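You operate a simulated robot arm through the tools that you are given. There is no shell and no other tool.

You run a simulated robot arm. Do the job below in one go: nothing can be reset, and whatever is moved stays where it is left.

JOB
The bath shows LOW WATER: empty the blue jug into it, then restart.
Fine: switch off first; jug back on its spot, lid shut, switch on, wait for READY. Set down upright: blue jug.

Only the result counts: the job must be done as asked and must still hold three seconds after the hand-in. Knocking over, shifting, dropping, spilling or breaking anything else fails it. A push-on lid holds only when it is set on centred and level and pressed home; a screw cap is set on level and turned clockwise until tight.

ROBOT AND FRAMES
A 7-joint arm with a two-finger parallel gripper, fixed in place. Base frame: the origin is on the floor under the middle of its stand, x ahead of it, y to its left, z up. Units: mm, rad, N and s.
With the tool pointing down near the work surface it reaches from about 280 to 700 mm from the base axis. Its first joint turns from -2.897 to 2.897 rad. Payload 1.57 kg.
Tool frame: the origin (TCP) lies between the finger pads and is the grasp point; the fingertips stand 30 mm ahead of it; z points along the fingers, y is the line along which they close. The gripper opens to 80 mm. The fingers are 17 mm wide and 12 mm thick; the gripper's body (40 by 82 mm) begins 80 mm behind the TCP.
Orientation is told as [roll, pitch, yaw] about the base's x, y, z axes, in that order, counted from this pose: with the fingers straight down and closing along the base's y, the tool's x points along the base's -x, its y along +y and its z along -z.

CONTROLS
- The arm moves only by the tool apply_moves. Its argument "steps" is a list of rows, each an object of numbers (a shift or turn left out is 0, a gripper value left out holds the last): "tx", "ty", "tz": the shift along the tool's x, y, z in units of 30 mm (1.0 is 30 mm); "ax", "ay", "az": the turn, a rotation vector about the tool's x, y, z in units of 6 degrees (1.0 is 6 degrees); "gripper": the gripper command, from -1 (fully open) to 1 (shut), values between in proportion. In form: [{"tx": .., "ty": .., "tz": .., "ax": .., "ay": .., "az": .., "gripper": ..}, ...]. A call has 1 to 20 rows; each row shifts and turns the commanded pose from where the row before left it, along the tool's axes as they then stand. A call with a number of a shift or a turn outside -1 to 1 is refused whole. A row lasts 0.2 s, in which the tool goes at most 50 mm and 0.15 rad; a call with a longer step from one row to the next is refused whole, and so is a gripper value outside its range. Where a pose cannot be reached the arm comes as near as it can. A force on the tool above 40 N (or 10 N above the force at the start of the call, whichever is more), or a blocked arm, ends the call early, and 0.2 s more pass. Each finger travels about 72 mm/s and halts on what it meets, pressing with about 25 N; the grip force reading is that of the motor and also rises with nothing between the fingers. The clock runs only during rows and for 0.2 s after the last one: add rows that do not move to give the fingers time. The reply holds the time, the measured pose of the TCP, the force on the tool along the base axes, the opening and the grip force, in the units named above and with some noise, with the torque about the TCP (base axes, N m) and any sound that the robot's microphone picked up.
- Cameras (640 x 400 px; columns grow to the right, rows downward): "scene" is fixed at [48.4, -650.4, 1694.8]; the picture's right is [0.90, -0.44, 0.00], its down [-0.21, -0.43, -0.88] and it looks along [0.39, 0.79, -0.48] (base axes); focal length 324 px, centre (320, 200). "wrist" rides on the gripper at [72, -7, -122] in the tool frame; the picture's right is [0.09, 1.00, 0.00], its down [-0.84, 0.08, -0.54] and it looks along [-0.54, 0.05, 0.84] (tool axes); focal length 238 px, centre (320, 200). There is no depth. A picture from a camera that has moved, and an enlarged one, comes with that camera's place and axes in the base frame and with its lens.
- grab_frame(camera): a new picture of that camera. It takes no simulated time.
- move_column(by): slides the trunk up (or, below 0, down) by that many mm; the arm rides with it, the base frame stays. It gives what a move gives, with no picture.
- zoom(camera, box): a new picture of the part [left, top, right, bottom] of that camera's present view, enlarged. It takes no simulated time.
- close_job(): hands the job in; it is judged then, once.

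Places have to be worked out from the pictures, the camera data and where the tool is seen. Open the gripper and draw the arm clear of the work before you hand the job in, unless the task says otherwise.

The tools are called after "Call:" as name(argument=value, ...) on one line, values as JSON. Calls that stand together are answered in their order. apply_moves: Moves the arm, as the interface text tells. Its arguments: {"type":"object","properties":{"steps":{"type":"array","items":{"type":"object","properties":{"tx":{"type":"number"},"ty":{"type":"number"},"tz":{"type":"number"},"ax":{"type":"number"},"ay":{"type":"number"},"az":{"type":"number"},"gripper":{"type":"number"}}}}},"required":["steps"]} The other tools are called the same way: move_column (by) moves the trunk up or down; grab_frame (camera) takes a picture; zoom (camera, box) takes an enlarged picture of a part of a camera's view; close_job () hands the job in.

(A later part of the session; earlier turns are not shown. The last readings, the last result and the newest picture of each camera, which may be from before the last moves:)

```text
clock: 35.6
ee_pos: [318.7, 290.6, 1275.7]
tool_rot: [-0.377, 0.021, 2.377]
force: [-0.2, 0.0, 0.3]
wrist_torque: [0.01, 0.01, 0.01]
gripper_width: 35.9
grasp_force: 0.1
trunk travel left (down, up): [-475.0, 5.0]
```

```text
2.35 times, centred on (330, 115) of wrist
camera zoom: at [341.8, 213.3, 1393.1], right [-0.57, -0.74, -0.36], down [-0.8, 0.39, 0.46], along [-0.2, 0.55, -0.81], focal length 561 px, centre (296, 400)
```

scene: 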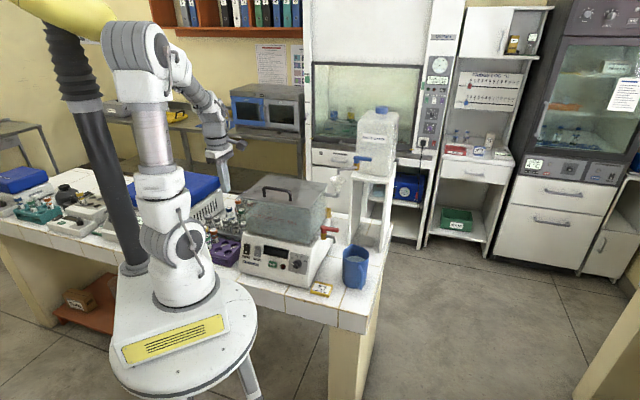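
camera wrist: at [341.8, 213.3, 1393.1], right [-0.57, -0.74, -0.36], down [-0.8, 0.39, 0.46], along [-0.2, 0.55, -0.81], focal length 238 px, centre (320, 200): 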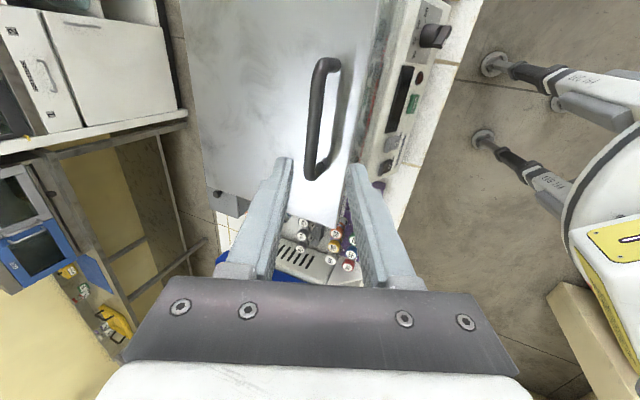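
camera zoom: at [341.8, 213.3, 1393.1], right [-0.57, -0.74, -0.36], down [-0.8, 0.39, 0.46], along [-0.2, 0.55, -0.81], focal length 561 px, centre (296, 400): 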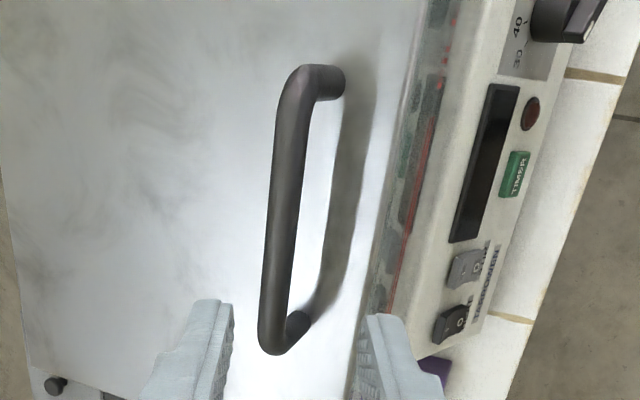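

Call:
apply_moves(steps=[{"ty": -0.18, "tx": 0.37}, {"tz": 0.9}, {"tz": 0.9}, {}])

Call:
zoom(camera="wrist", box=[220, 80, 420, 280])

Call:
zoom(camera="scene", box=[230, 150, 330, 220])

```text
clock: 36.6
ee_pos: [345.2, 300.0, 1229.1]
tool_rot: [-0.377, 0.023, 2.377]
force: [-0.3, -0.1, 0.3]
wrist_torque: [-0.01, -0.01, 0.01]
gripper_width: 36.0
grasp_force: 0.1
trunk travel left (down, up): [-475.0, 5.0]
```

```text
2.00 times, centred on (320, 180) of wrist
camera zoom: at [368.5, 223.1, 1345.3], right [-0.57, -0.74, -0.36], down [-0.8, 0.39, 0.46], along [-0.2, 0.55, -0.81], focal length 477 px, centre (320, 240)
```

zoom: 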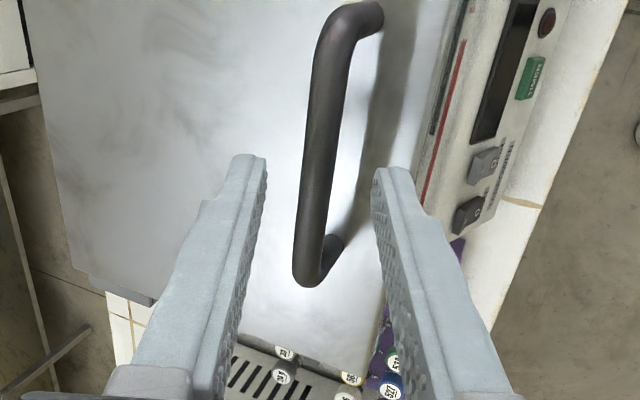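

```text
5.71 times, centred on (280, 185) of scene
camera zoom: at [48.4, -650.4, 1694.8], right [0.9, -0.44, 0.0], down [-0.21, -0.43, -0.88], along [0.39, 0.79, -0.48], focal length 1853 px, centre (549, 286)
```

zoom: 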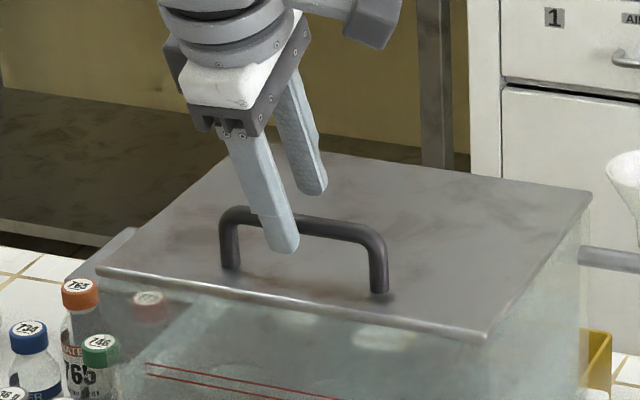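

Fingers straddle the bar with about 36 mm of depth to go. I'll move 28 mm in and close on the bar.

Call:
apply_moves(steps=[{"tz": 0.47}, {"tz": 0.47}, {}])

Call:
zoom(camera="scene", box=[230, 150, 330, 220])

```text
clock: 37.4
ee_pos: [352.2, 308.2, 1202.2]
tool_rot: [-0.377, 0.022, 2.377]
force: [0.5, 0.5, 0.2]
wrist_torque: [0.03, 0.01, 0.03]
gripper_width: 36.0
grasp_force: 0.1
trunk travel left (down, up): [-475.0, 5.0]
```

```text
5.71 times, centred on (280, 185) of scene
camera zoom: at [48.4, -650.4, 1694.8], right [0.9, -0.44, 0.0], down [-0.21, -0.43, -0.88], along [0.39, 0.79, -0.48], focal length 1853 px, centre (549, 286)
```

zoom: 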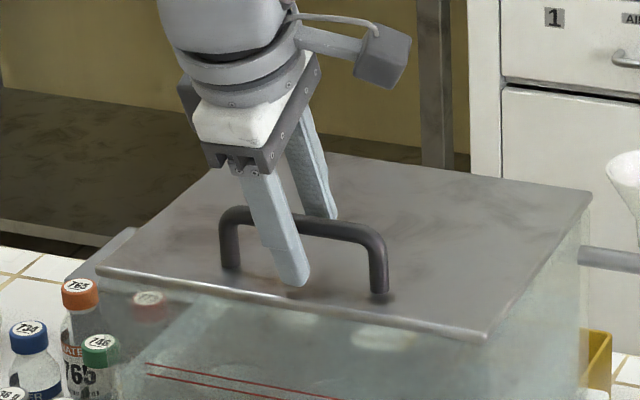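

Call:
apply_moves(steps=[{"gripper": 1}, {"gripper": 1}, {"gripper": 1}, {"gripper": 1}])

Call:
zoom(camera="wrist", box=[220, 80, 420, 280])

```text
clock: 38.4
ee_pos: [352.5, 307.5, 1201.2]
tool_rot: [-0.378, 0.019, 2.378]
force: [3.2, 2.4, 1.9]
wrist_torque: [0.23, 0.14, -0.48]
gripper_width: 11.9
grasp_force: 29.4
trunk travel left (down, up): [-475.0, 5.0]
```

```text
2.00 times, centred on (320, 180) of wrist
camera zoom: at [376.0, 230.9, 1318.8], right [-0.57, -0.74, -0.36], down [-0.8, 0.39, 0.46], along [-0.2, 0.55, -0.81], focal length 477 px, centre (320, 240)
```

zoom: 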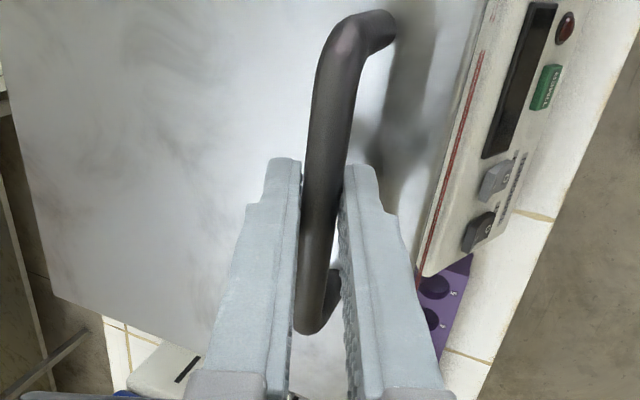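

Gripped on the 12 mm bar. I'll lift 15 mm along the arc expected for a back hinge and check whether the lid really pivots.

Call:
apply_moves(steps=[{"ty": -0.146, "tz": -0.2}, {"ty": -0.146, "tz": -0.2}, {}])

Call:
zoom(camera="scene", box=[220, 140, 350, 230])

```text
clock: 39.2
ee_pos: [355.1, 309.9, 1216.6]
tool_rot: [-0.374, 0.02, 2.377]
force: [-2.4, 4.1, -3.8]
wrist_torque: [0.18, 0.22, -0.44]
gripper_width: 12.1
grasp_force: 28.9
trunk travel left (down, up): [-475.0, 5.0]
```

```text
4.44 times, centred on (285, 185) of scene
camera zoom: at [48.4, -650.4, 1694.8], right [0.9, -0.44, 0.0], down [-0.21, -0.43, -0.88], along [0.39, 0.79, -0.48], focal length 1441 px, centre (476, 267)
```

zoom: 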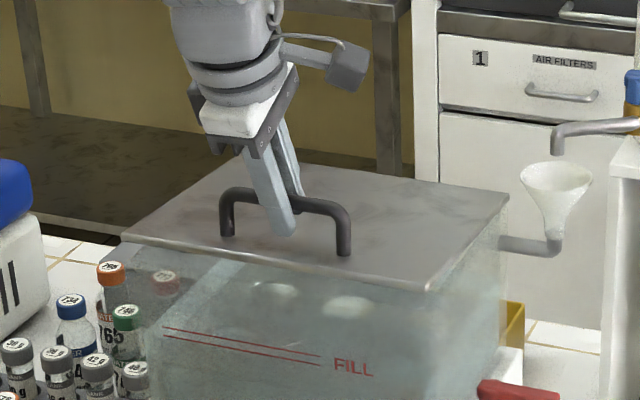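

The back edge stays put while the front rises and about 4 N pulls down, so the lid is hinged at the back. I'll follow the arc to about 45°.

Call:
apply_moves(steps=[{"ty": -0.346, "tz": -0.365}, {"ty": -0.38, "tz": -0.333}, {"ty": -0.402, "tz": -0.299}, {"ty": -0.429, "tz": -0.26}, {"ty": -0.452, "tz": -0.226}, {"ty": -0.467, "tz": -0.184}, {"ty": -0.483, "tz": -0.142}, {"ty": -0.491, "tz": -0.099}, {}])

Call:
zoom(camera="scene", box=[200, 90, 380, 230])

Call:
grab_frame(camera="wrist")

```text
clock: 41.2
ee_pos: [405.4, 362.5, 1307.7]
tool_rot: [-0.381, 0.02, 2.375]
force: [2.0, -13.7, 13.5]
wrist_torque: [0.07, 0.07, -0.52]
gripper_width: 12.2
grasp_force: 29.6
trunk travel left (down, up): [-475.0, 5.0]
```

```text
2.86 times, centred on (290, 160) of scene
camera zoom: at [48.4, -650.4, 1694.8], right [0.9, -0.44, 0.0], down [-0.21, -0.43, -0.88], along [0.39, 0.79, -0.48], focal length 926 px, centre (406, 314)
```

zoom: 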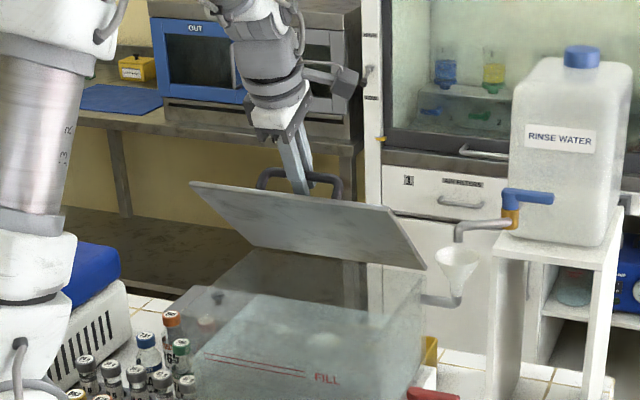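

```text
taken
camera wrist: at [428.2, 285.8, 1424.8], right [-0.57, -0.74, -0.37], down [-0.8, 0.39, 0.46], along [-0.19, 0.55, -0.81], focal length 238 px, centre (320, 200)
```

wrist: 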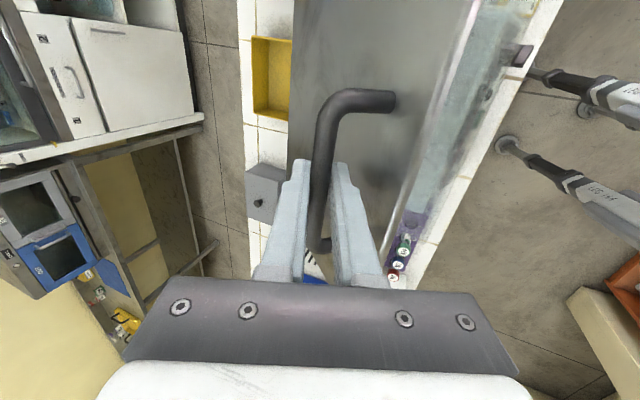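

The lid follows the hinge, but there is about 16 N of radial push, so my assumed radius is a little small. I'll correct the arc outward slightly and carry on to about 68°.

Call:
apply_moves(steps=[{"ty": -0.513, "tz": -0.108}, {"ty": -0.517, "tz": -0.064}, {"ty": -0.524, "tz": 0.018}, {"ty": -0.517, "tz": 0.062}, {"ty": -0.512, "tz": 0.11}, {}])

Call:
zoom(camera="scene", box=[200, 90, 380, 230])

```text
clock: 42.6
ee_pos: [457.0, 418.1, 1336.6]
tool_rot: [-0.378, 0.022, 2.376]
force: [10.1, -10.8, 2.3]
wrist_torque: [-0.05, -0.08, -0.61]
gripper_width: 12.1
grasp_force: 29.1
trunk travel left (down, up): [-475.0, 5.0]
```

```text
2.86 times, centred on (290, 160) of scene
camera zoom: at [48.4, -650.4, 1694.8], right [0.9, -0.44, 0.0], down [-0.21, -0.43, -0.88], along [0.39, 0.79, -0.48], focal length 926 px, centre (406, 314)
```

zoom: 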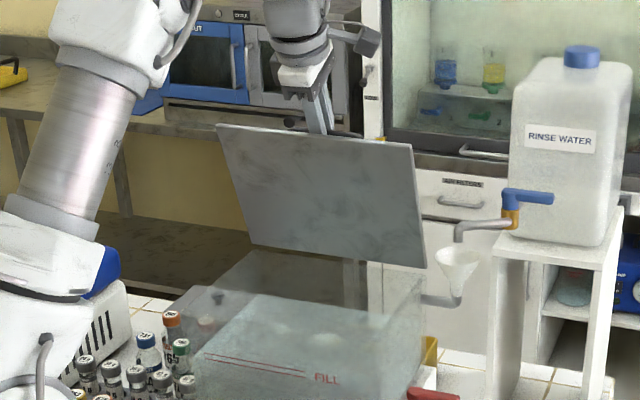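

Call:
apply_moves(steps=[{"ty": -0.5, "tz": 0.149, "tx": 0.06}, {"ty": -0.485, "tz": 0.196, "tx": 0.06}, {"ty": -0.466, "tz": 0.235, "tx": 0.01}, {"ty": -0.443, "tz": 0.276, "tx": 0.01}, {"ty": -0.417, "tz": 0.313, "tx": 0.01}, {}])

Call:
zoom(camera="scene", box=[200, 90, 380, 230])

Call:
grab_frame(camera="wrist")

```text
clock: 44.0
ee_pos: [505.7, 466.9, 1331.8]
tool_rot: [-0.37, 0.018, 2.375]
force: [-23.7, -17.7, 24.3]
wrist_torque: [-2.43, 6.23, -2.22]
gripper_width: 11.7
grasp_force: 29.0
trunk travel left (down, up): [-475.0, 5.0]
```

```text
2.86 times, centred on (290, 160) of scene
camera zoom: at [48.4, -650.4, 1694.8], right [0.9, -0.44, 0.0], down [-0.21, -0.43, -0.88], along [0.39, 0.79, -0.48], focal length 926 px, centre (406, 314)
```

zoom: 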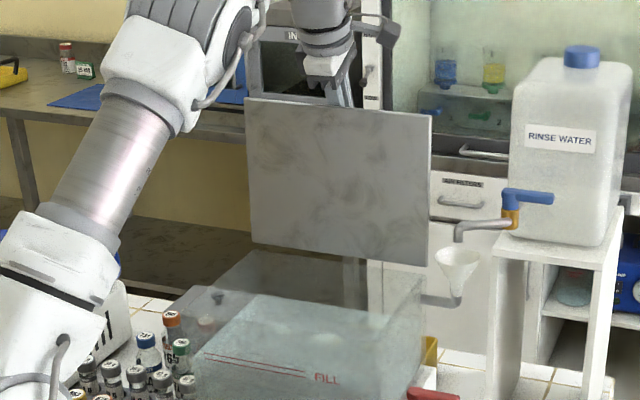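

```text
taken
camera wrist: at [530.1, 390.8, 1448.1], right [-0.57, -0.74, -0.36], down [-0.79, 0.39, 0.46], along [-0.2, 0.55, -0.81], focal length 238 px, centre (320, 200)
```

wrist: 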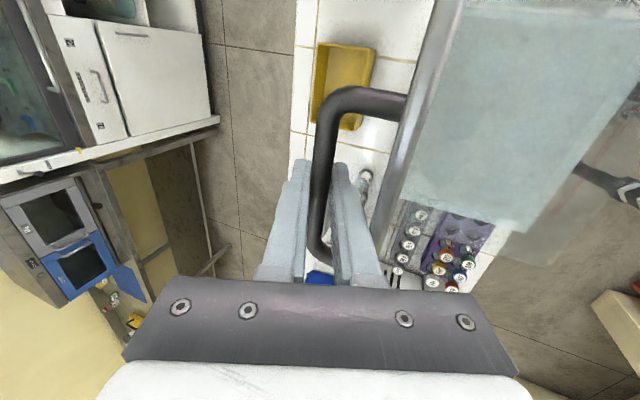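

The force rose to about 38 N with a sizeable torque near vertical, so something besides the bar is touching. I'll inspect before moving further.

Call:
zoom(camera="scene", box=[260, 80, 340, 140])

Call:
zoom(camera="wrist", box=[270, 60, 470, 300])

Call:
grab_frame(camera="scene")

```text
6.67 times, centred on (300, 110) of scene
camera zoom: at [48.4, -650.4, 1694.8], right [0.9, -0.44, 0.0], down [-0.21, -0.43, -0.88], along [0.39, 0.79, -0.48], focal length 2162 px, centre (453, 800)
```

zoom: 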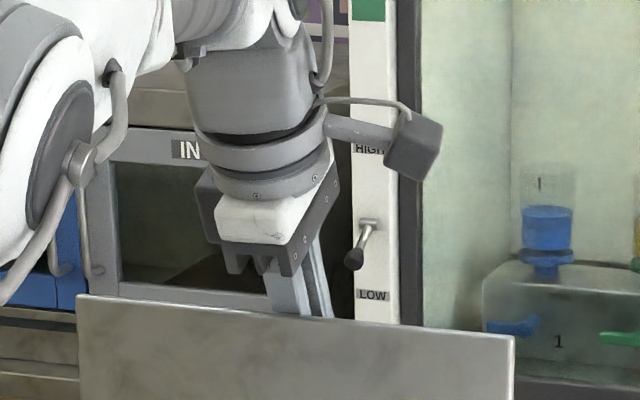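

```text
1.67 times, centred on (370, 180) of wrist
camera zoom: at [530.1, 390.8, 1448.1], right [-0.57, -0.74, -0.36], down [-0.79, 0.39, 0.46], along [-0.2, 0.55, -0.81], focal length 397 px, centre (237, 233)
```

zoom: 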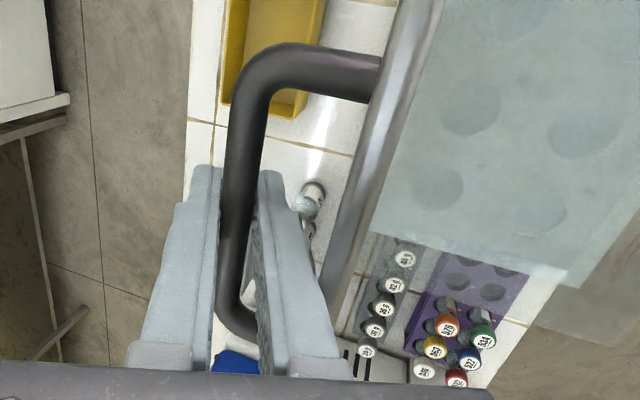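

```text
taken
```

scene: 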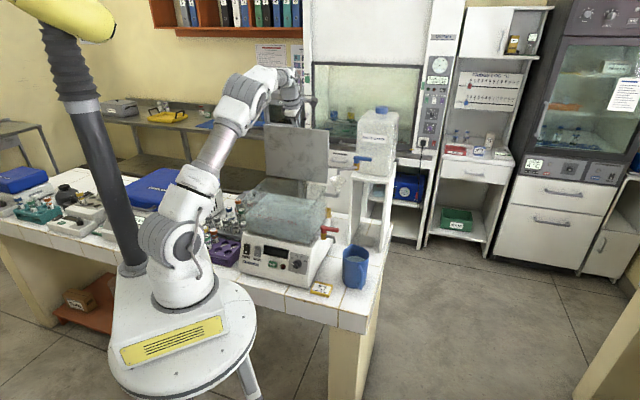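

Finger A's base is pressing on the lid's upper edge because the hand leans toward the robot. I'll reduce the tool tilt by 12° around the bar, letting the round bar turn in the pads.

Call:
apply_moves(steps=[{"ax": -0.5}, {"ax": -0.5}, {"ax": -0.5}, {"ax": -0.5}, {}])

```text
clock: 45.2
ee_pos: [509.9, 471.8, 1328.2]
tool_rot: [-0.17, 0.023, 2.378]
force: [-7.7, 6.8, 1.6]
wrist_torque: [0.28, 0.25, -0.46]
gripper_width: 12.2
grasp_force: 29.2
trunk travel left (down, up): [-475.0, 5.0]
```

Call:
apply_moves(steps=[{"ty": -0.227, "tz": 0.13, "ax": -0.4, "tx": -0.02}, {"ty": -0.227, "tz": 0.13, "ax": -0.4, "tx": -0.02}, {}])

Call:
zoom(camera="scene", box=[200, 90, 380, 230])

```text
clock: 46.0
ee_pos: [510.7, 463.4, 1319.9]
tool_rot: [-0.087, 0.022, 2.376]
force: [-0.3, 7.6, 18.0]
wrist_torque: [-0.09, 0.02, -0.53]
gripper_width: 12.7
grasp_force: 29.3
out of reach, approached as far as the arm can: row 2
trunk travel left (down, up): [-475.0, 5.0]
```

```text
2.86 times, centred on (290, 160) of scene
camera zoom: at [48.4, -650.4, 1694.8], right [0.9, -0.44, 0.0], down [-0.21, -0.43, -0.88], along [0.39, 0.79, -0.48], focal length 926 px, centre (406, 314)
```

zoom: 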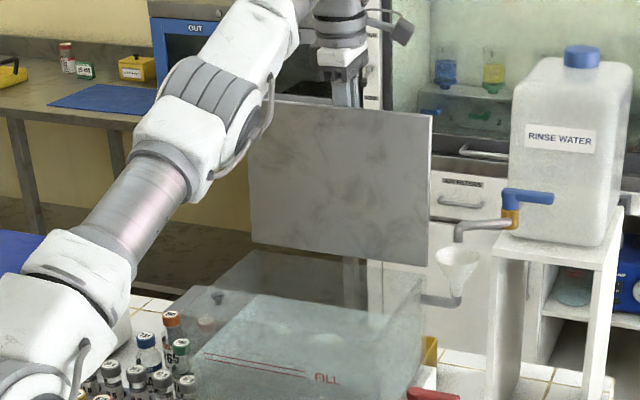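

Call:
apply_moves(steps=[{"ax": 0.45}, {"ax": 0.45}, {"ty": -0.1}, {"ty": -0.1}, {}])

```text
clock: 47.2
ee_pos: [516.1, 468.1, 1316.4]
tool_rot: [-0.172, 0.024, 2.375]
force: [-0.2, -4.5, -4.8]
wrist_torque: [-0.21, -0.29, -0.58]
gripper_width: 12.3
grasp_force: 29.5
trunk travel left (down, up): [-475.0, 5.0]
```

Call:
zoom(camera="scene", box=[250, 100, 330, 180])

Call:
grab_frame(camera="wrist")

```text
5.00 times, centred on (290, 140) of scene
camera zoom: at [48.4, -650.4, 1694.8], right [0.9, -0.44, 0.0], down [-0.21, -0.43, -0.88], along [0.39, 0.79, -0.48], focal length 1621 px, centre (470, 500)
```

zoom: 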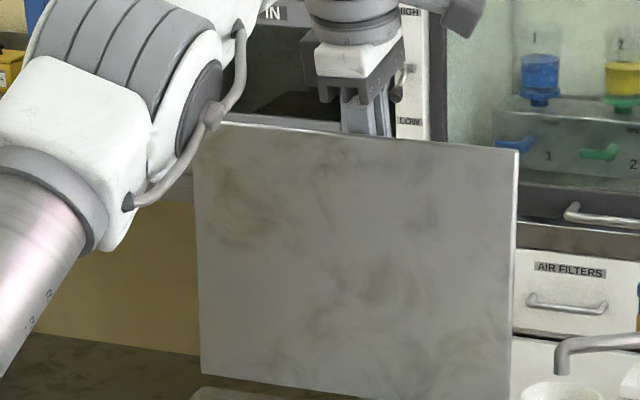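

```text
taken
camera wrist: at [556.1, 409.5, 1438.9], right [-0.61, -0.77, -0.17], down [-0.73, 0.47, 0.5], along [-0.31, 0.43, -0.85], focal length 238 px, centre (320, 200)
```

wrist: 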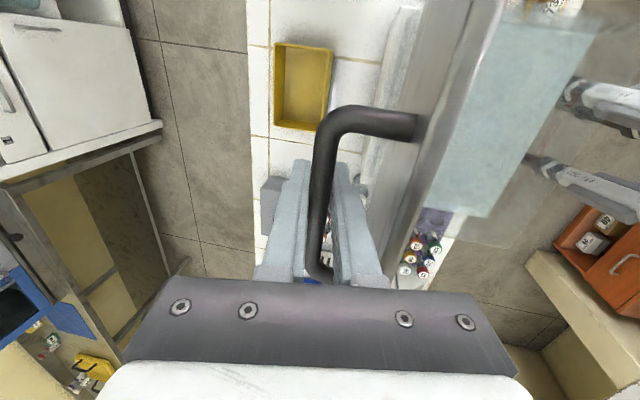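

The lid now stands a few degrees past vertical, at roughly 95°. I'll open the fingers slightly, still caging the bar, to see whether the lid stays open by itself.

Call:
apply_moves(steps=[{"gripper": 0.35}, {"gripper": 0.35}, {"gripper": 0.35}])

Call:
zoom(camera="wrist", box=[240, 80, 460, 300])

Call:
zoom(camera="scene", box=[250, 100, 330, 180])

```text
clock: 48.0
ee_pos: [515.7, 469.9, 1318.3]
tool_rot: [-0.177, 0.022, 2.376]
force: [0.4, 0.0, 0.0]
wrist_torque: [0.0, 0.01, 0.01]
gripper_width: 25.9
grasp_force: 0.1
trunk travel left (down, up): [-475.0, 5.0]
```

```text
1.82 times, centred on (350, 190) of wrist
camera zoom: at [555.4, 410.2, 1440.7], right [-0.61, -0.77, -0.17], down [-0.73, 0.46, 0.5], along [-0.31, 0.43, -0.85], focal length 433 px, centre (266, 218)
```

zoom: 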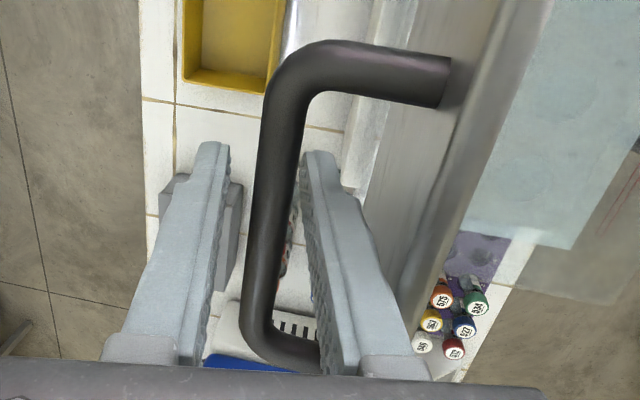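

```text
5.00 times, centred on (290, 140) of scene
camera zoom: at [48.4, -650.4, 1694.8], right [0.9, -0.44, 0.0], down [-0.21, -0.43, -0.88], along [0.39, 0.79, -0.48], focal length 1621 px, centre (470, 500)
```

zoom: 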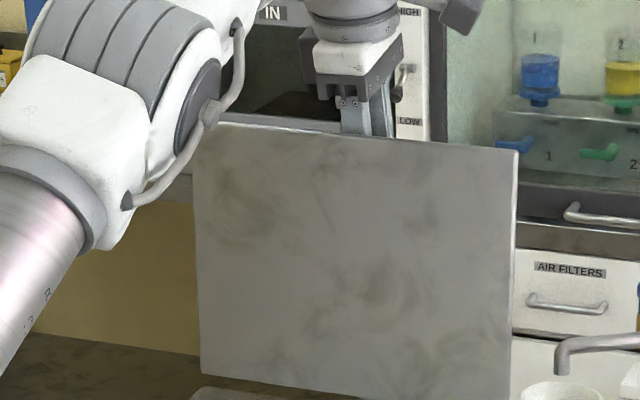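

Call:
apply_moves(steps=[{"gripper": 0.1}, {"gripper": 0.1}, {"gripper": 0.1}, {}, {}])

Call:
zoom(camera="scene", box=[250, 100, 330, 180])

```text
clock: 49.2
ee_pos: [515.0, 469.5, 1319.2]
tool_rot: [-0.178, 0.02, 2.377]
force: [-0.8, 0.7, -0.6]
wrist_torque: [-0.02, -0.04, 0.01]
gripper_width: 35.9
grasp_force: 0.1
trunk travel left (down, up): [-475.0, 5.0]
```

```text
5.00 times, centred on (290, 140) of scene
camera zoom: at [48.4, -650.4, 1694.8], right [0.9, -0.44, 0.0], down [-0.21, -0.43, -0.88], along [0.39, 0.79, -0.48], focal length 1621 px, centre (470, 500)
```

zoom: 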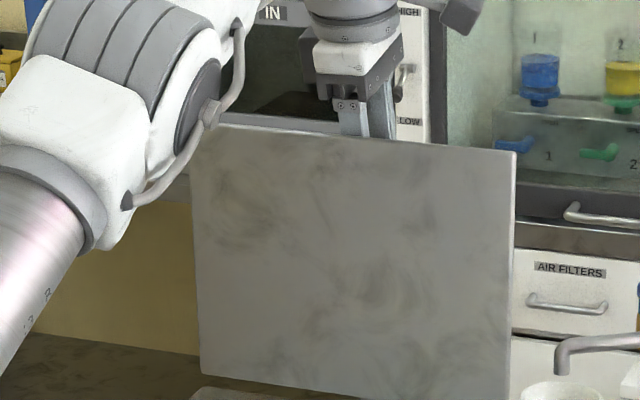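

Call:
apply_moves(steps=[{}, {}, {}, {}, {}])

Call:
zoom(camera="scene", box=[250, 100, 330, 180])

Call:
zoom(camera="wrist", box=[240, 80, 460, 300])

```text
clock: 50.4
ee_pos: [516.6, 469.0, 1319.2]
tool_rot: [-0.179, 0.022, 2.377]
force: [0.7, 0.3, -0.2]
wrist_torque: [0.01, -0.04, 0.0]
gripper_width: 35.9
grasp_force: 0.1
trunk travel left (down, up): [-475.0, 5.0]
```

```text
5.00 times, centred on (290, 140) of scene
camera zoom: at [48.4, -650.4, 1694.8], right [0.9, -0.44, 0.0], down [-0.21, -0.43, -0.88], along [0.39, 0.79, -0.48], focal length 1621 px, centre (470, 500)
```

zoom: 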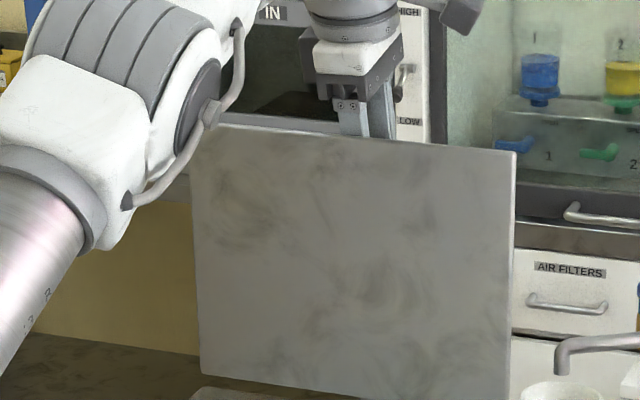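

```text
1.82 times, centred on (350, 190) of wrist
camera zoom: at [555.4, 410.1, 1440.7], right [-0.61, -0.77, -0.17], down [-0.73, 0.46, 0.5], along [-0.31, 0.43, -0.85], focal length 433 px, centre (266, 218)
```

zoom: 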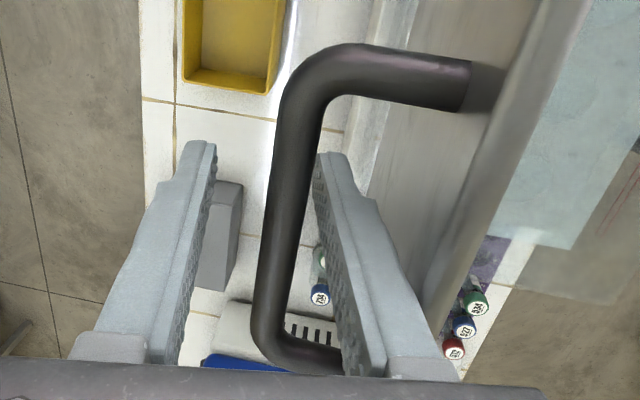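

The lid rests at its stop about 95° open with no load on the tool. I'll withdraw the fingers along their own axis between bar and lid, leaning the hand back once the tips clear the bar.

Call:
apply_moves(steps=[{"ty": 0.1}, {"tz": -0.33}, {"tz": -0.33}, {"tz": -0.34}, {}])

Call:
zoom(camera="scene", box=[250, 100, 330, 180])

Call:
zoom(camera="wrist", box=[240, 80, 460, 300])

```text
clock: 51.6
ee_pos: [509.3, 464.6, 1347.6]
tool_rot: [-0.177, 0.021, 2.377]
force: [1.0, -0.7, 0.7]
wrist_torque: [0.01, 0.02, 0.02]
gripper_width: 36.1
grasp_force: 0.0
trunk travel left (down, up): [-475.0, 5.0]
```

```text
5.00 times, centred on (290, 140) of scene
camera zoom: at [48.4, -650.4, 1694.8], right [0.9, -0.44, 0.0], down [-0.21, -0.43, -0.88], along [0.39, 0.79, -0.48], focal length 1621 px, centre (470, 500)
```

zoom: 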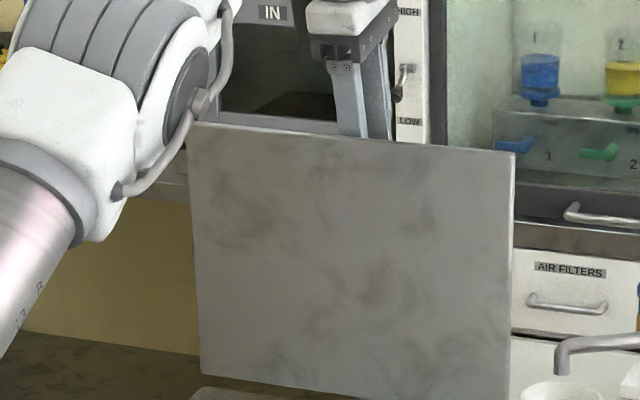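

```text
1.82 times, centred on (350, 190) of wrist
camera zoom: at [549.7, 405.5, 1470.1], right [-0.61, -0.77, -0.17], down [-0.73, 0.46, 0.5], along [-0.31, 0.43, -0.85], focal length 433 px, centre (266, 218)
```

zoom: 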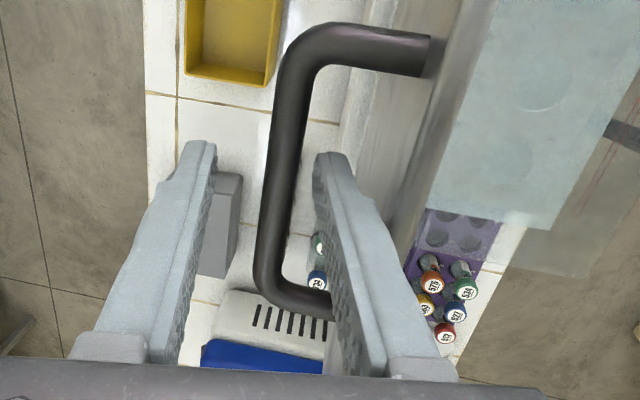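

Call:
apply_moves(steps=[{"tz": -0.2, "ax": 0.4}, {"tz": -0.1, "ax": 0.6}, {"ax": 0.6}, {"ty": -0.137, "tz": -0.376}, {"ty": -0.137, "tz": -0.376}, {"ty": -0.137, "tz": -0.376}, {}])

Call:
zoom(camera="scene", box=[250, 80, 330, 160])

Call:
zoom(camera="wrist", box=[240, 80, 460, 300])

```text
clock: 53.2
ee_pos: [508.4, 463.8, 1393.0]
tool_rot: [-0.347, 0.022, 2.377]
force: [0.3, -0.1, 0.4]
wrist_torque: [0.02, 0.0, -0.02]
gripper_width: 35.9
grasp_force: 0.2
trunk travel left (down, up): [-475.0, 5.0]
```

```text
5.00 times, centred on (290, 120) of scene
camera zoom: at [48.4, -650.4, 1694.8], right [0.9, -0.44, 0.0], down [-0.21, -0.43, -0.88], along [0.39, 0.79, -0.48], focal length 1621 px, centre (470, 600)
```

zoom: 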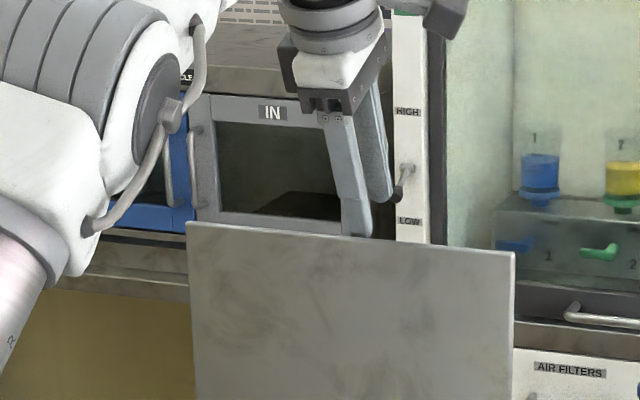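

```text
1.82 times, centred on (350, 190) of wrist
camera zoom: at [534.4, 389.8, 1511.2], right [-0.58, -0.74, -0.34], down [-0.79, 0.4, 0.47], along [-0.21, 0.53, -0.82], focal length 433 px, centre (266, 218)
```

zoom: 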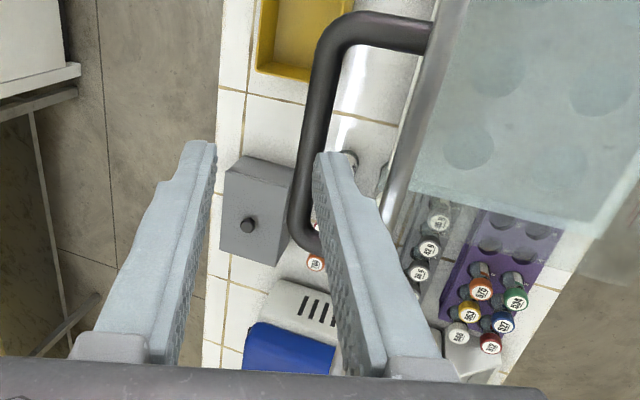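

Call:
apply_moves(steps=[{"gripper": 1}, {"gripper": 1}, {"gripper": 1}, {"ty": -0.1, "tz": -0.25}, {"ty": -0.1, "tz": -0.25}, {}])

Call:
zoom(camera="scene", box=[250, 80, 330, 160])

```text
clock: 54.6
ee_pos: [509.8, 464.5, 1409.2]
tool_rot: [-0.345, 0.02, 2.377]
force: [-0.6, -0.2, -0.6]
wrist_torque: [-0.02, 0.0, 0.02]
gripper_width: 0.0
grasp_force: 20.7
trunk travel left (down, up): [-475.0, 5.0]
```

```text
5.00 times, centred on (290, 120) of scene
camera zoom: at [48.4, -650.4, 1694.8], right [0.9, -0.44, 0.0], down [-0.21, -0.43, -0.88], along [0.39, 0.79, -0.48], focal length 1621 px, centre (470, 600)
```

zoom: 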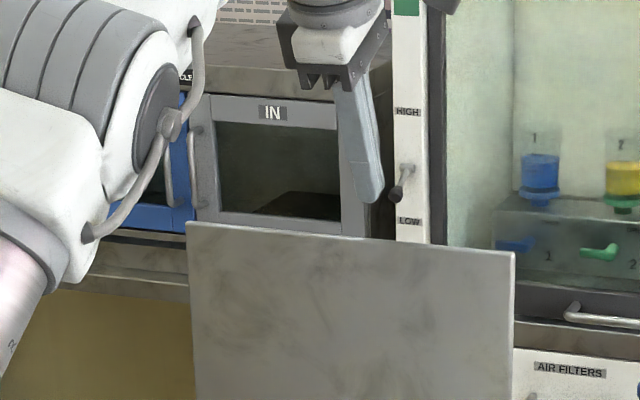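

Tips are above and clear of the lid, which hasn't moved. I'll retreat horizontally toward the robot and then check the open bath and the jug.

Call:
apply_moves(steps=[{"ty": 0.6, "tz": -0.25}, {"ty": 0.783, "tz": -0.285}, {"ty": 0.783, "tz": -0.285}, {"ty": 0.783, "tz": -0.285}, {"ty": 0.783, "tz": -0.285}, {"ty": 0.783, "tz": -0.285}, {"ty": 0.783, "tz": -0.285}, {"ty": 0.783, "tz": -0.285}, {"ty": 0.783, "tz": -0.285}, {}])

Call:
grab_frame(camera="wrist")

Call:
grab_frame(camera="scene")

```text
clock: 56.8
ee_pos: [356.8, 306.3, 1411.2]
tool_rot: [-0.345, 0.02, 2.377]
force: [0.1, -0.9, 0.1]
wrist_torque: [-0.02, 0.01, -0.01]
gripper_width: 0.0
grasp_force: 21.2
trunk travel left (down, up): [-475.0, 5.0]
```

```text
taken
camera wrist: at [382.8, 232.1, 1528.1], right [-0.58, -0.74, -0.34], down [-0.79, 0.4, 0.47], along [-0.21, 0.53, -0.82], focal length 238 px, centre (320, 200)
```

wrist: 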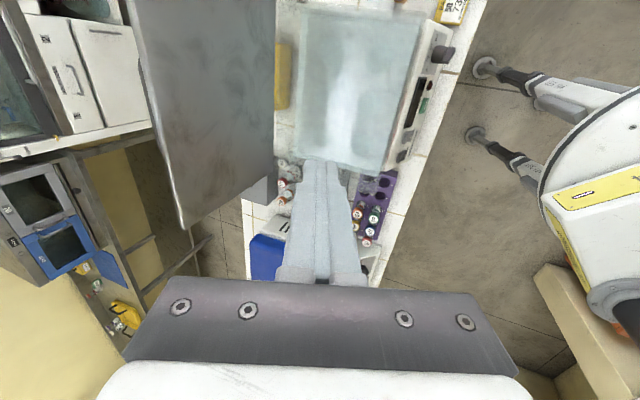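

```text
taken
```

scene: 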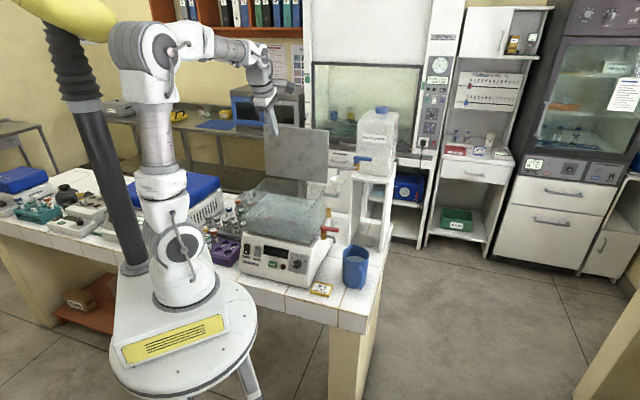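

The lid stands open by itself. Before touching the jug I want to rehearse the pour empty-handed: gripper vertical over the tank at yaw 135°, then tipped about 100° toward -e1 for a spout pour. First I'll lower the trunk 50 mm and move to the start pose.

Call:
move_column(by=-50)

Call:
apply_moves(steps=[{"ax": -1, "ty": -0.2}, {"ax": -1, "ty": -0.5}, {"ax": -1, "ty": -0.5, "tx": 0.5}, {"ax": -0.3, "ay": -0.2, "ty": -0.5, "tx": 0.5}, {"tx": 0.5}, {"tx": 0.5}, {"tx": 0.5}, {}])

```text
clock: 57.7
ee_pos: [356.6, 305.8, 1360.0]
tool_rot: [-0.345, 0.021, 2.377]
force: [0.1, 0.1, -0.3]
wrist_torque: [0.0, 0.02, -0.01]
gripper_width: 0.0
grasp_force: 21.3
trunk travel left (down, up): [-425.0, 55.0]
```

```text
clock: 59.5
ee_pos: [445.1, 290.1, 1369.8]
tool_rot: [0.001, -0.001, 2.378]
force: [1.1, 0.1, 0.4]
wrist_torque: [0.0, 0.01, 0.01]
gripper_width: 0.2
grasp_force: 21.0
trunk travel left (down, up): [-425.0, 55.0]
```

Call:
apply_moves(steps=[{"ay": 1}, {"ay": 1}, {"ay": 1}, {"ay": 1}, {"ay": 1}, {"ay": 1}, {"ay": 1}, {"ay": 1}, {}])

Call:
grab_frame(camera="scene")

```text
clock: 61.5
ee_pos: [444.1, 290.4, 1368.8]
tool_rot: [0.002, 0.839, 2.377]
force: [0.0, 0.6, 0.7]
wrist_torque: [0.01, -0.04, 0.02]
gripper_width: 0.0
grasp_force: 21.1
trunk travel left (down, up): [-425.0, 55.0]
```

```text
taken
```

scene: 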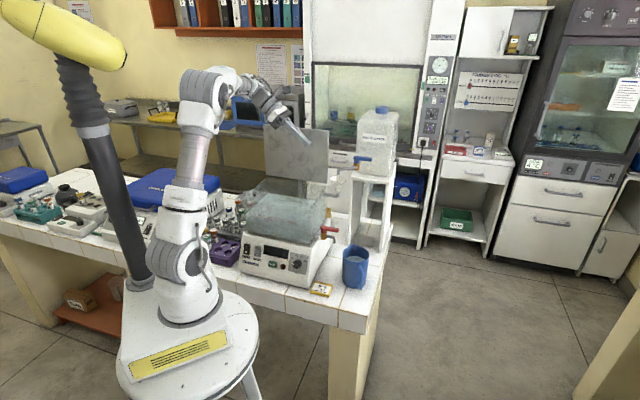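

The tool is tilted 48° with no problem. I'll continue the rehearsal to about 105°.

Call:
apply_moves(steps=[{"ay": 1}, {"ay": 1}, {"ay": 1}, {"ay": 1}, {"ay": 1}, {"ay": 1}, {"ay": 1}, {"ay": 1}, {"ay": 1}, {"ay": 1}, {}])

Call:
grab_frame(camera="scene")

```text
clock: 63.9
ee_pos: [445.1, 292.2, 1368.1]
tool_rot: [3.139, 1.255, -0.767]
force: [0.2, -0.4, 0.3]
wrist_torque: [0.04, 0.0, 0.0]
gripper_width: 0.1
grasp_force: 21.1
trunk travel left (down, up): [-425.0, 55.0]
```

```text
taken
```

scene: 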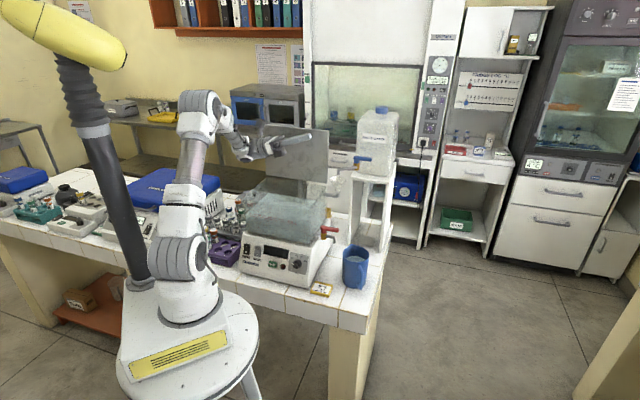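

The full 108° tilt is reachable. I'll test a little further to about 126°, then return upright.

Call:
apply_moves(steps=[{"ay": 1}, {"ay": 1}, {"ay": 1}, {}])

Call:
apply_moves(steps=[{"ay": -1}, {"ay": -1}, {"ay": -1}, {"ay": -1}, {"ay": -1}, {"ay": -1}, {"ay": -1}, {"ay": -1}, {"ay": -1}, {"ay": -1}, {"ay": -1}, {"ay": -1}, {"ay": -1}, {"ay": -1}, {"ay": -1}, {"ay": -1}, {"ay": -1}, {"ay": -1}, {"ay": -1}, {"ay": -1}])

Call:
apply_moves(steps=[{"ay": -1}, {}])

```text
clock: 64.9
ee_pos: [444.9, 292.7, 1368.9]
tool_rot: [3.14, 0.94, -0.765]
force: [0.4, 0.6, -0.5]
wrist_torque: [0.01, 0.01, 0.02]
gripper_width: 0.0
grasp_force: 21.2
trunk travel left (down, up): [-425.0, 55.0]
```

```text
clock: 69.1
ee_pos: [445.4, 289.8, 1368.8]
tool_rot: [0.003, 0.103, 2.38]
force: [-0.7, -0.1, 0.5]
wrist_torque: [0.01, 0.02, 0.0]
gripper_width: 0.0
grasp_force: 21.6
trunk travel left (down, up): [-425.0, 55.0]
```

```text
clock: 69.7
ee_pos: [445.1, 290.6, 1368.8]
tool_rot: [0.0, -0.001, 2.377]
force: [-0.1, -0.9, -0.1]
wrist_torque: [0.0, 0.0, -0.01]
gripper_width: 0.0
grasp_force: 21.1
trunk travel left (down, up): [-425.0, 55.0]
```

The rehearsal worked through 126°. Now I'll turn the hand to yaw 70°, so the fingers straddle the jug handle's plane, and move to a viewing pose near the jug.

Call:
apply_moves(steps=[{"az": 1}, {"az": 1}, {"az": 1}, {"az": 1}, {"az": 1}, {"az": 1}, {"az": 1}, {"az": 1}, {"az": 1}, {"az": 1}, {"az": 1.0}, {"tx": 0.95, "ty": -0.68, "tz": 0.625}, {"tx": 0.95, "ty": -0.68, "tz": 0.625}, {"tx": 0.95, "ty": -0.68, "tz": 0.625}, {"tx": 0.95, "ty": -0.68, "tz": 0.625}, {"tx": 0.95, "ty": -0.68, "tz": 0.625}, {"tx": 0.95, "ty": -0.68, "tz": 0.625}, {"tx": 0.95, "ty": -0.68, "tz": 0.625}, {"tx": 0.95, "ty": -0.68, "tz": 0.625}, {}])

Call:
grab_frame(camera="wrist")

Call:
grab_frame(camera="scene")

```text
clock: 73.9
ee_pos: [521.7, 21.4, 1220.4]
tool_rot: [-0.001, -0.001, 1.225]
force: [0.9, 0.2, 0.4]
wrist_torque: [0.02, 0.02, 0.0]
gripper_width: 0.0
grasp_force: 21.0
trunk travel left (down, up): [-425.0, 55.0]
```

```text
taken
camera wrist: at [503.4, -49.1, 1342.0], right [-0.97, 0.25, 0.0], down [0.21, 0.81, 0.54], along [0.14, 0.52, -0.84], focal length 238 px, centre (320, 200)
```

wrist: 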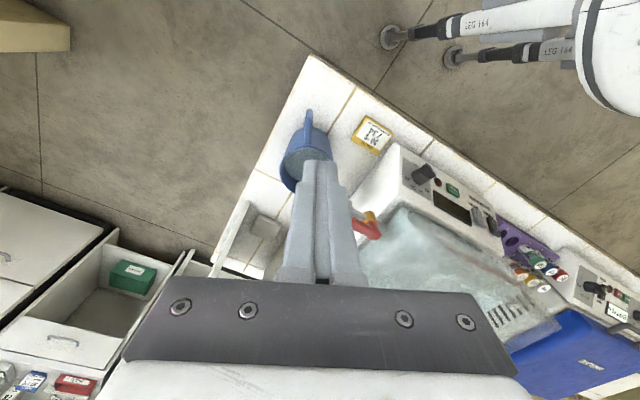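

```text
taken
```

scene: 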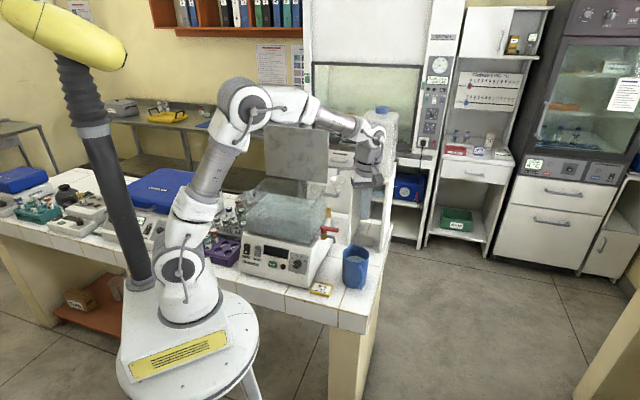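

Call:
apply_moves(steps=[{"gripper": -0.25}, {}, {}, {}])

Call:
zoom(camera="wrist", box=[250, 80, 390, 220])

```text
clock: 74.9
ee_pos: [521.3, 23.3, 1220.6]
tool_rot: [0.001, 0.0, 1.226]
force: [0.4, 0.4, -0.3]
wrist_torque: [-0.02, 0.04, 0.01]
gripper_width: 50.2
grasp_force: 0.0
trunk travel left (down, up): [-425.0, 55.0]
```

```text
2.86 times, centred on (320, 150) of wrist
camera zoom: at [503.2, -48.6, 1342.3], right [-0.97, 0.25, 0.0], down [0.21, 0.81, 0.54], along [0.14, 0.52, -0.84], focal length 681 px, centre (320, 343)
```

zoom: 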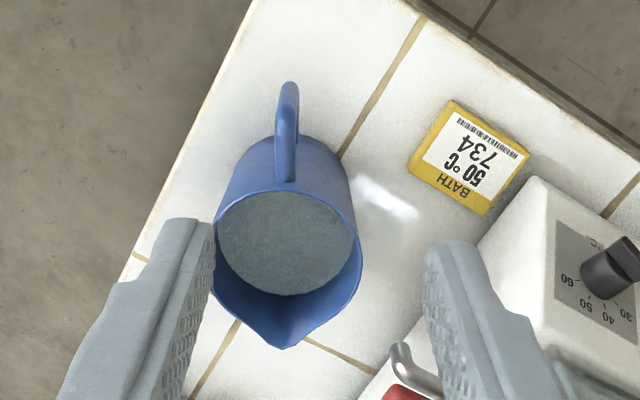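

I have a clear view of the jug now: rim centre near (566, 113), handle pointing along (-0.31, -0.95) with its bar about 70 mm out, near (545, 47). I'll move above the handle and descend to z≈1060 to check alignment.

Call:
apply_moves(steps=[{"az": -0.29, "tx": -0.5, "ty": -0.23, "tz": 0.5}, {"tx": -0.52, "ty": -0.23, "tz": 0.9}, {"tz": 1}, {"tz": 1}, {"tz": 1}, {"tz": 0.9}, {}])

Call:
zoom(camera="wrist", box=[220, 80, 420, 280])

Call:
zoom(camera="scene", box=[310, 180, 410, 300])

```text
clock: 76.5
ee_pos: [544.7, 44.8, 1058.9]
tool_rot: [0.001, 0.001, 1.255]
force: [0.8, -0.1, 0.7]
wrist_torque: [-0.01, -0.02, -0.02]
gripper_width: 50.2
grasp_force: 0.1
trunk travel left (down, up): [-425.0, 55.0]
```

```text
2.00 times, centred on (320, 180) of wrist
camera zoom: at [528.4, -26.3, 1180.7], right [-0.98, 0.22, 0.0], down [0.19, 0.82, 0.54], along [0.12, 0.53, -0.84], focal length 477 px, centre (320, 240)
```

zoom: 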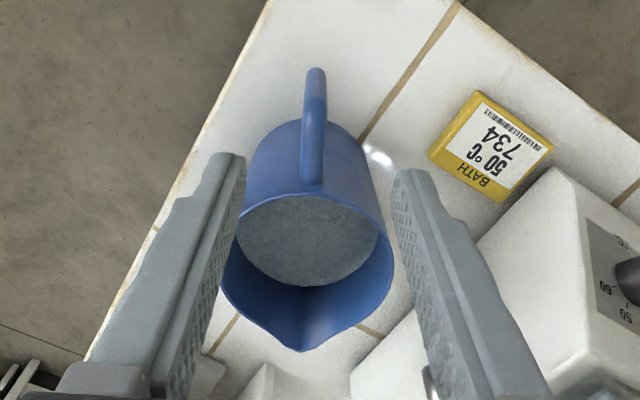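

```text
3.33 times, centred on (360, 240) of scene
camera zoom: at [48.4, -650.4, 1694.8], right [0.9, -0.44, 0.0], down [-0.21, -0.43, -0.88], along [0.39, 0.79, -0.48], focal length 1081 px, centre (187, 67)
```

zoom: 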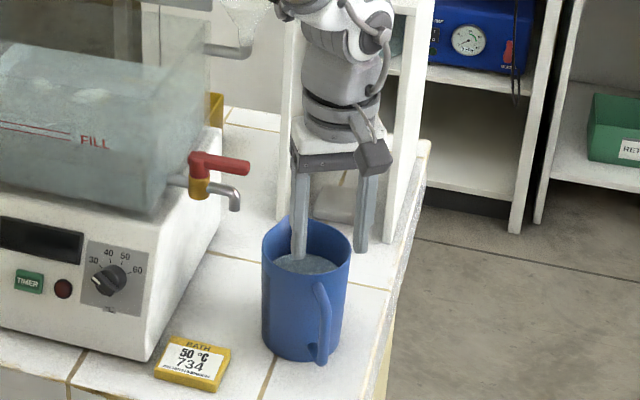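

Call:
apply_moves(steps=[{"tx": -0.22, "tz": 0.4}, {"tz": 0.8}, {"tz": 0.8}, {"tz": 0.8}, {"tz": 0.6}, {"tz": 0.4}, {}])

Call:
zoom(camera="wrist", box=[220, 80, 420, 280])

Call:
zoom(camera="scene", box=[310, 180, 410, 300])

```text
clock: 78.1
ee_pos: [546.4, 52.4, 945.7]
tool_rot: [-0.001, -0.001, 1.257]
force: [0.7, -0.2, -0.8]
wrist_torque: [-0.01, 0.03, -0.03]
gripper_width: 49.8
grasp_force: 0.0
trunk travel left (down, up): [-425.0, 55.0]
```

```text
2.00 times, centred on (320, 180) of wrist
camera zoom: at [530.7, -19.1, 1067.1], right [-0.98, 0.22, 0.0], down [0.19, 0.82, 0.54], along [0.12, 0.53, -0.84], focal length 477 px, centre (320, 240)
```

zoom: 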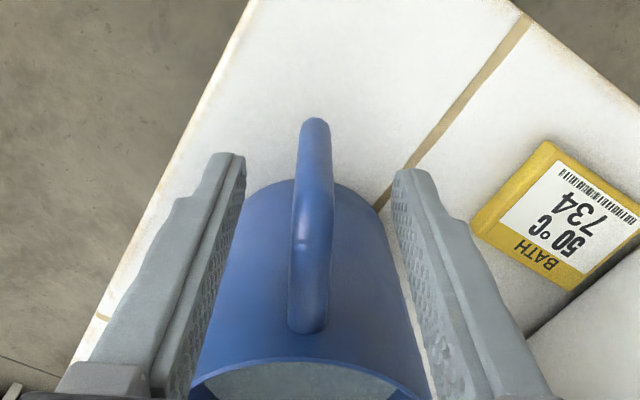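

```text
3.33 times, centred on (360, 240) of scene
camera zoom: at [48.4, -650.4, 1694.8], right [0.9, -0.44, 0.0], down [-0.21, -0.43, -0.88], along [0.39, 0.79, -0.48], focal length 1081 px, centre (187, 67)
```

zoom: 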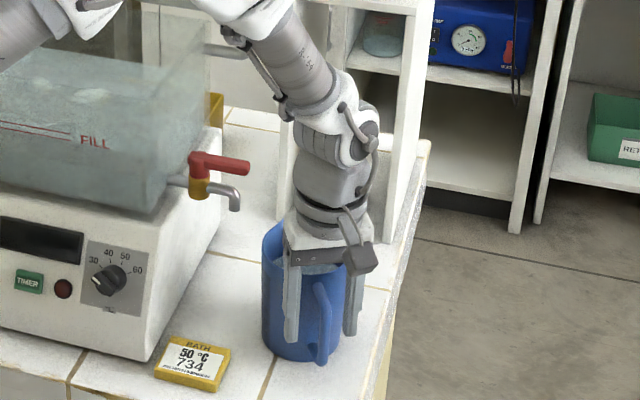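

Fingers straddle the handle, which sits about 4.5 mm off the tool axis. I'll centre on it and close.

Call:
apply_moves(steps=[{"ty": -0.15}, {}, {"gripper": 0.4}, {"gripper": 0.4}, {"gripper": 0.4}, {}])

Call:
zoom(camera="wrist", box=[220, 80, 420, 280])

```text
clock: 79.5
ee_pos: [550.9, 51.4, 944.6]
tool_rot: [0.0, 0.0, 1.255]
force: [0.0, 1.0, 0.1]
wrist_torque: [-0.01, 0.03, -0.01]
gripper_width: 24.0
grasp_force: 0.0
trunk travel left (down, up): [-425.0, 55.0]
```

```text
2.00 times, centred on (320, 180) of wrist
camera zoom: at [534.7, -20.6, 1067.0], right [-0.98, 0.22, 0.0], down [0.19, 0.82, 0.54], along [0.12, 0.53, -0.84], focal length 477 px, centre (320, 240)
```

zoom: 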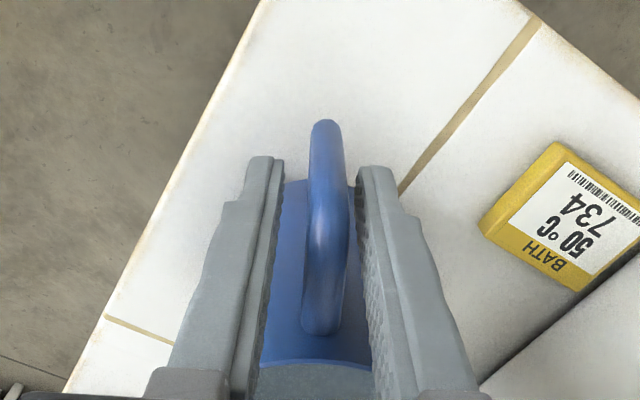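

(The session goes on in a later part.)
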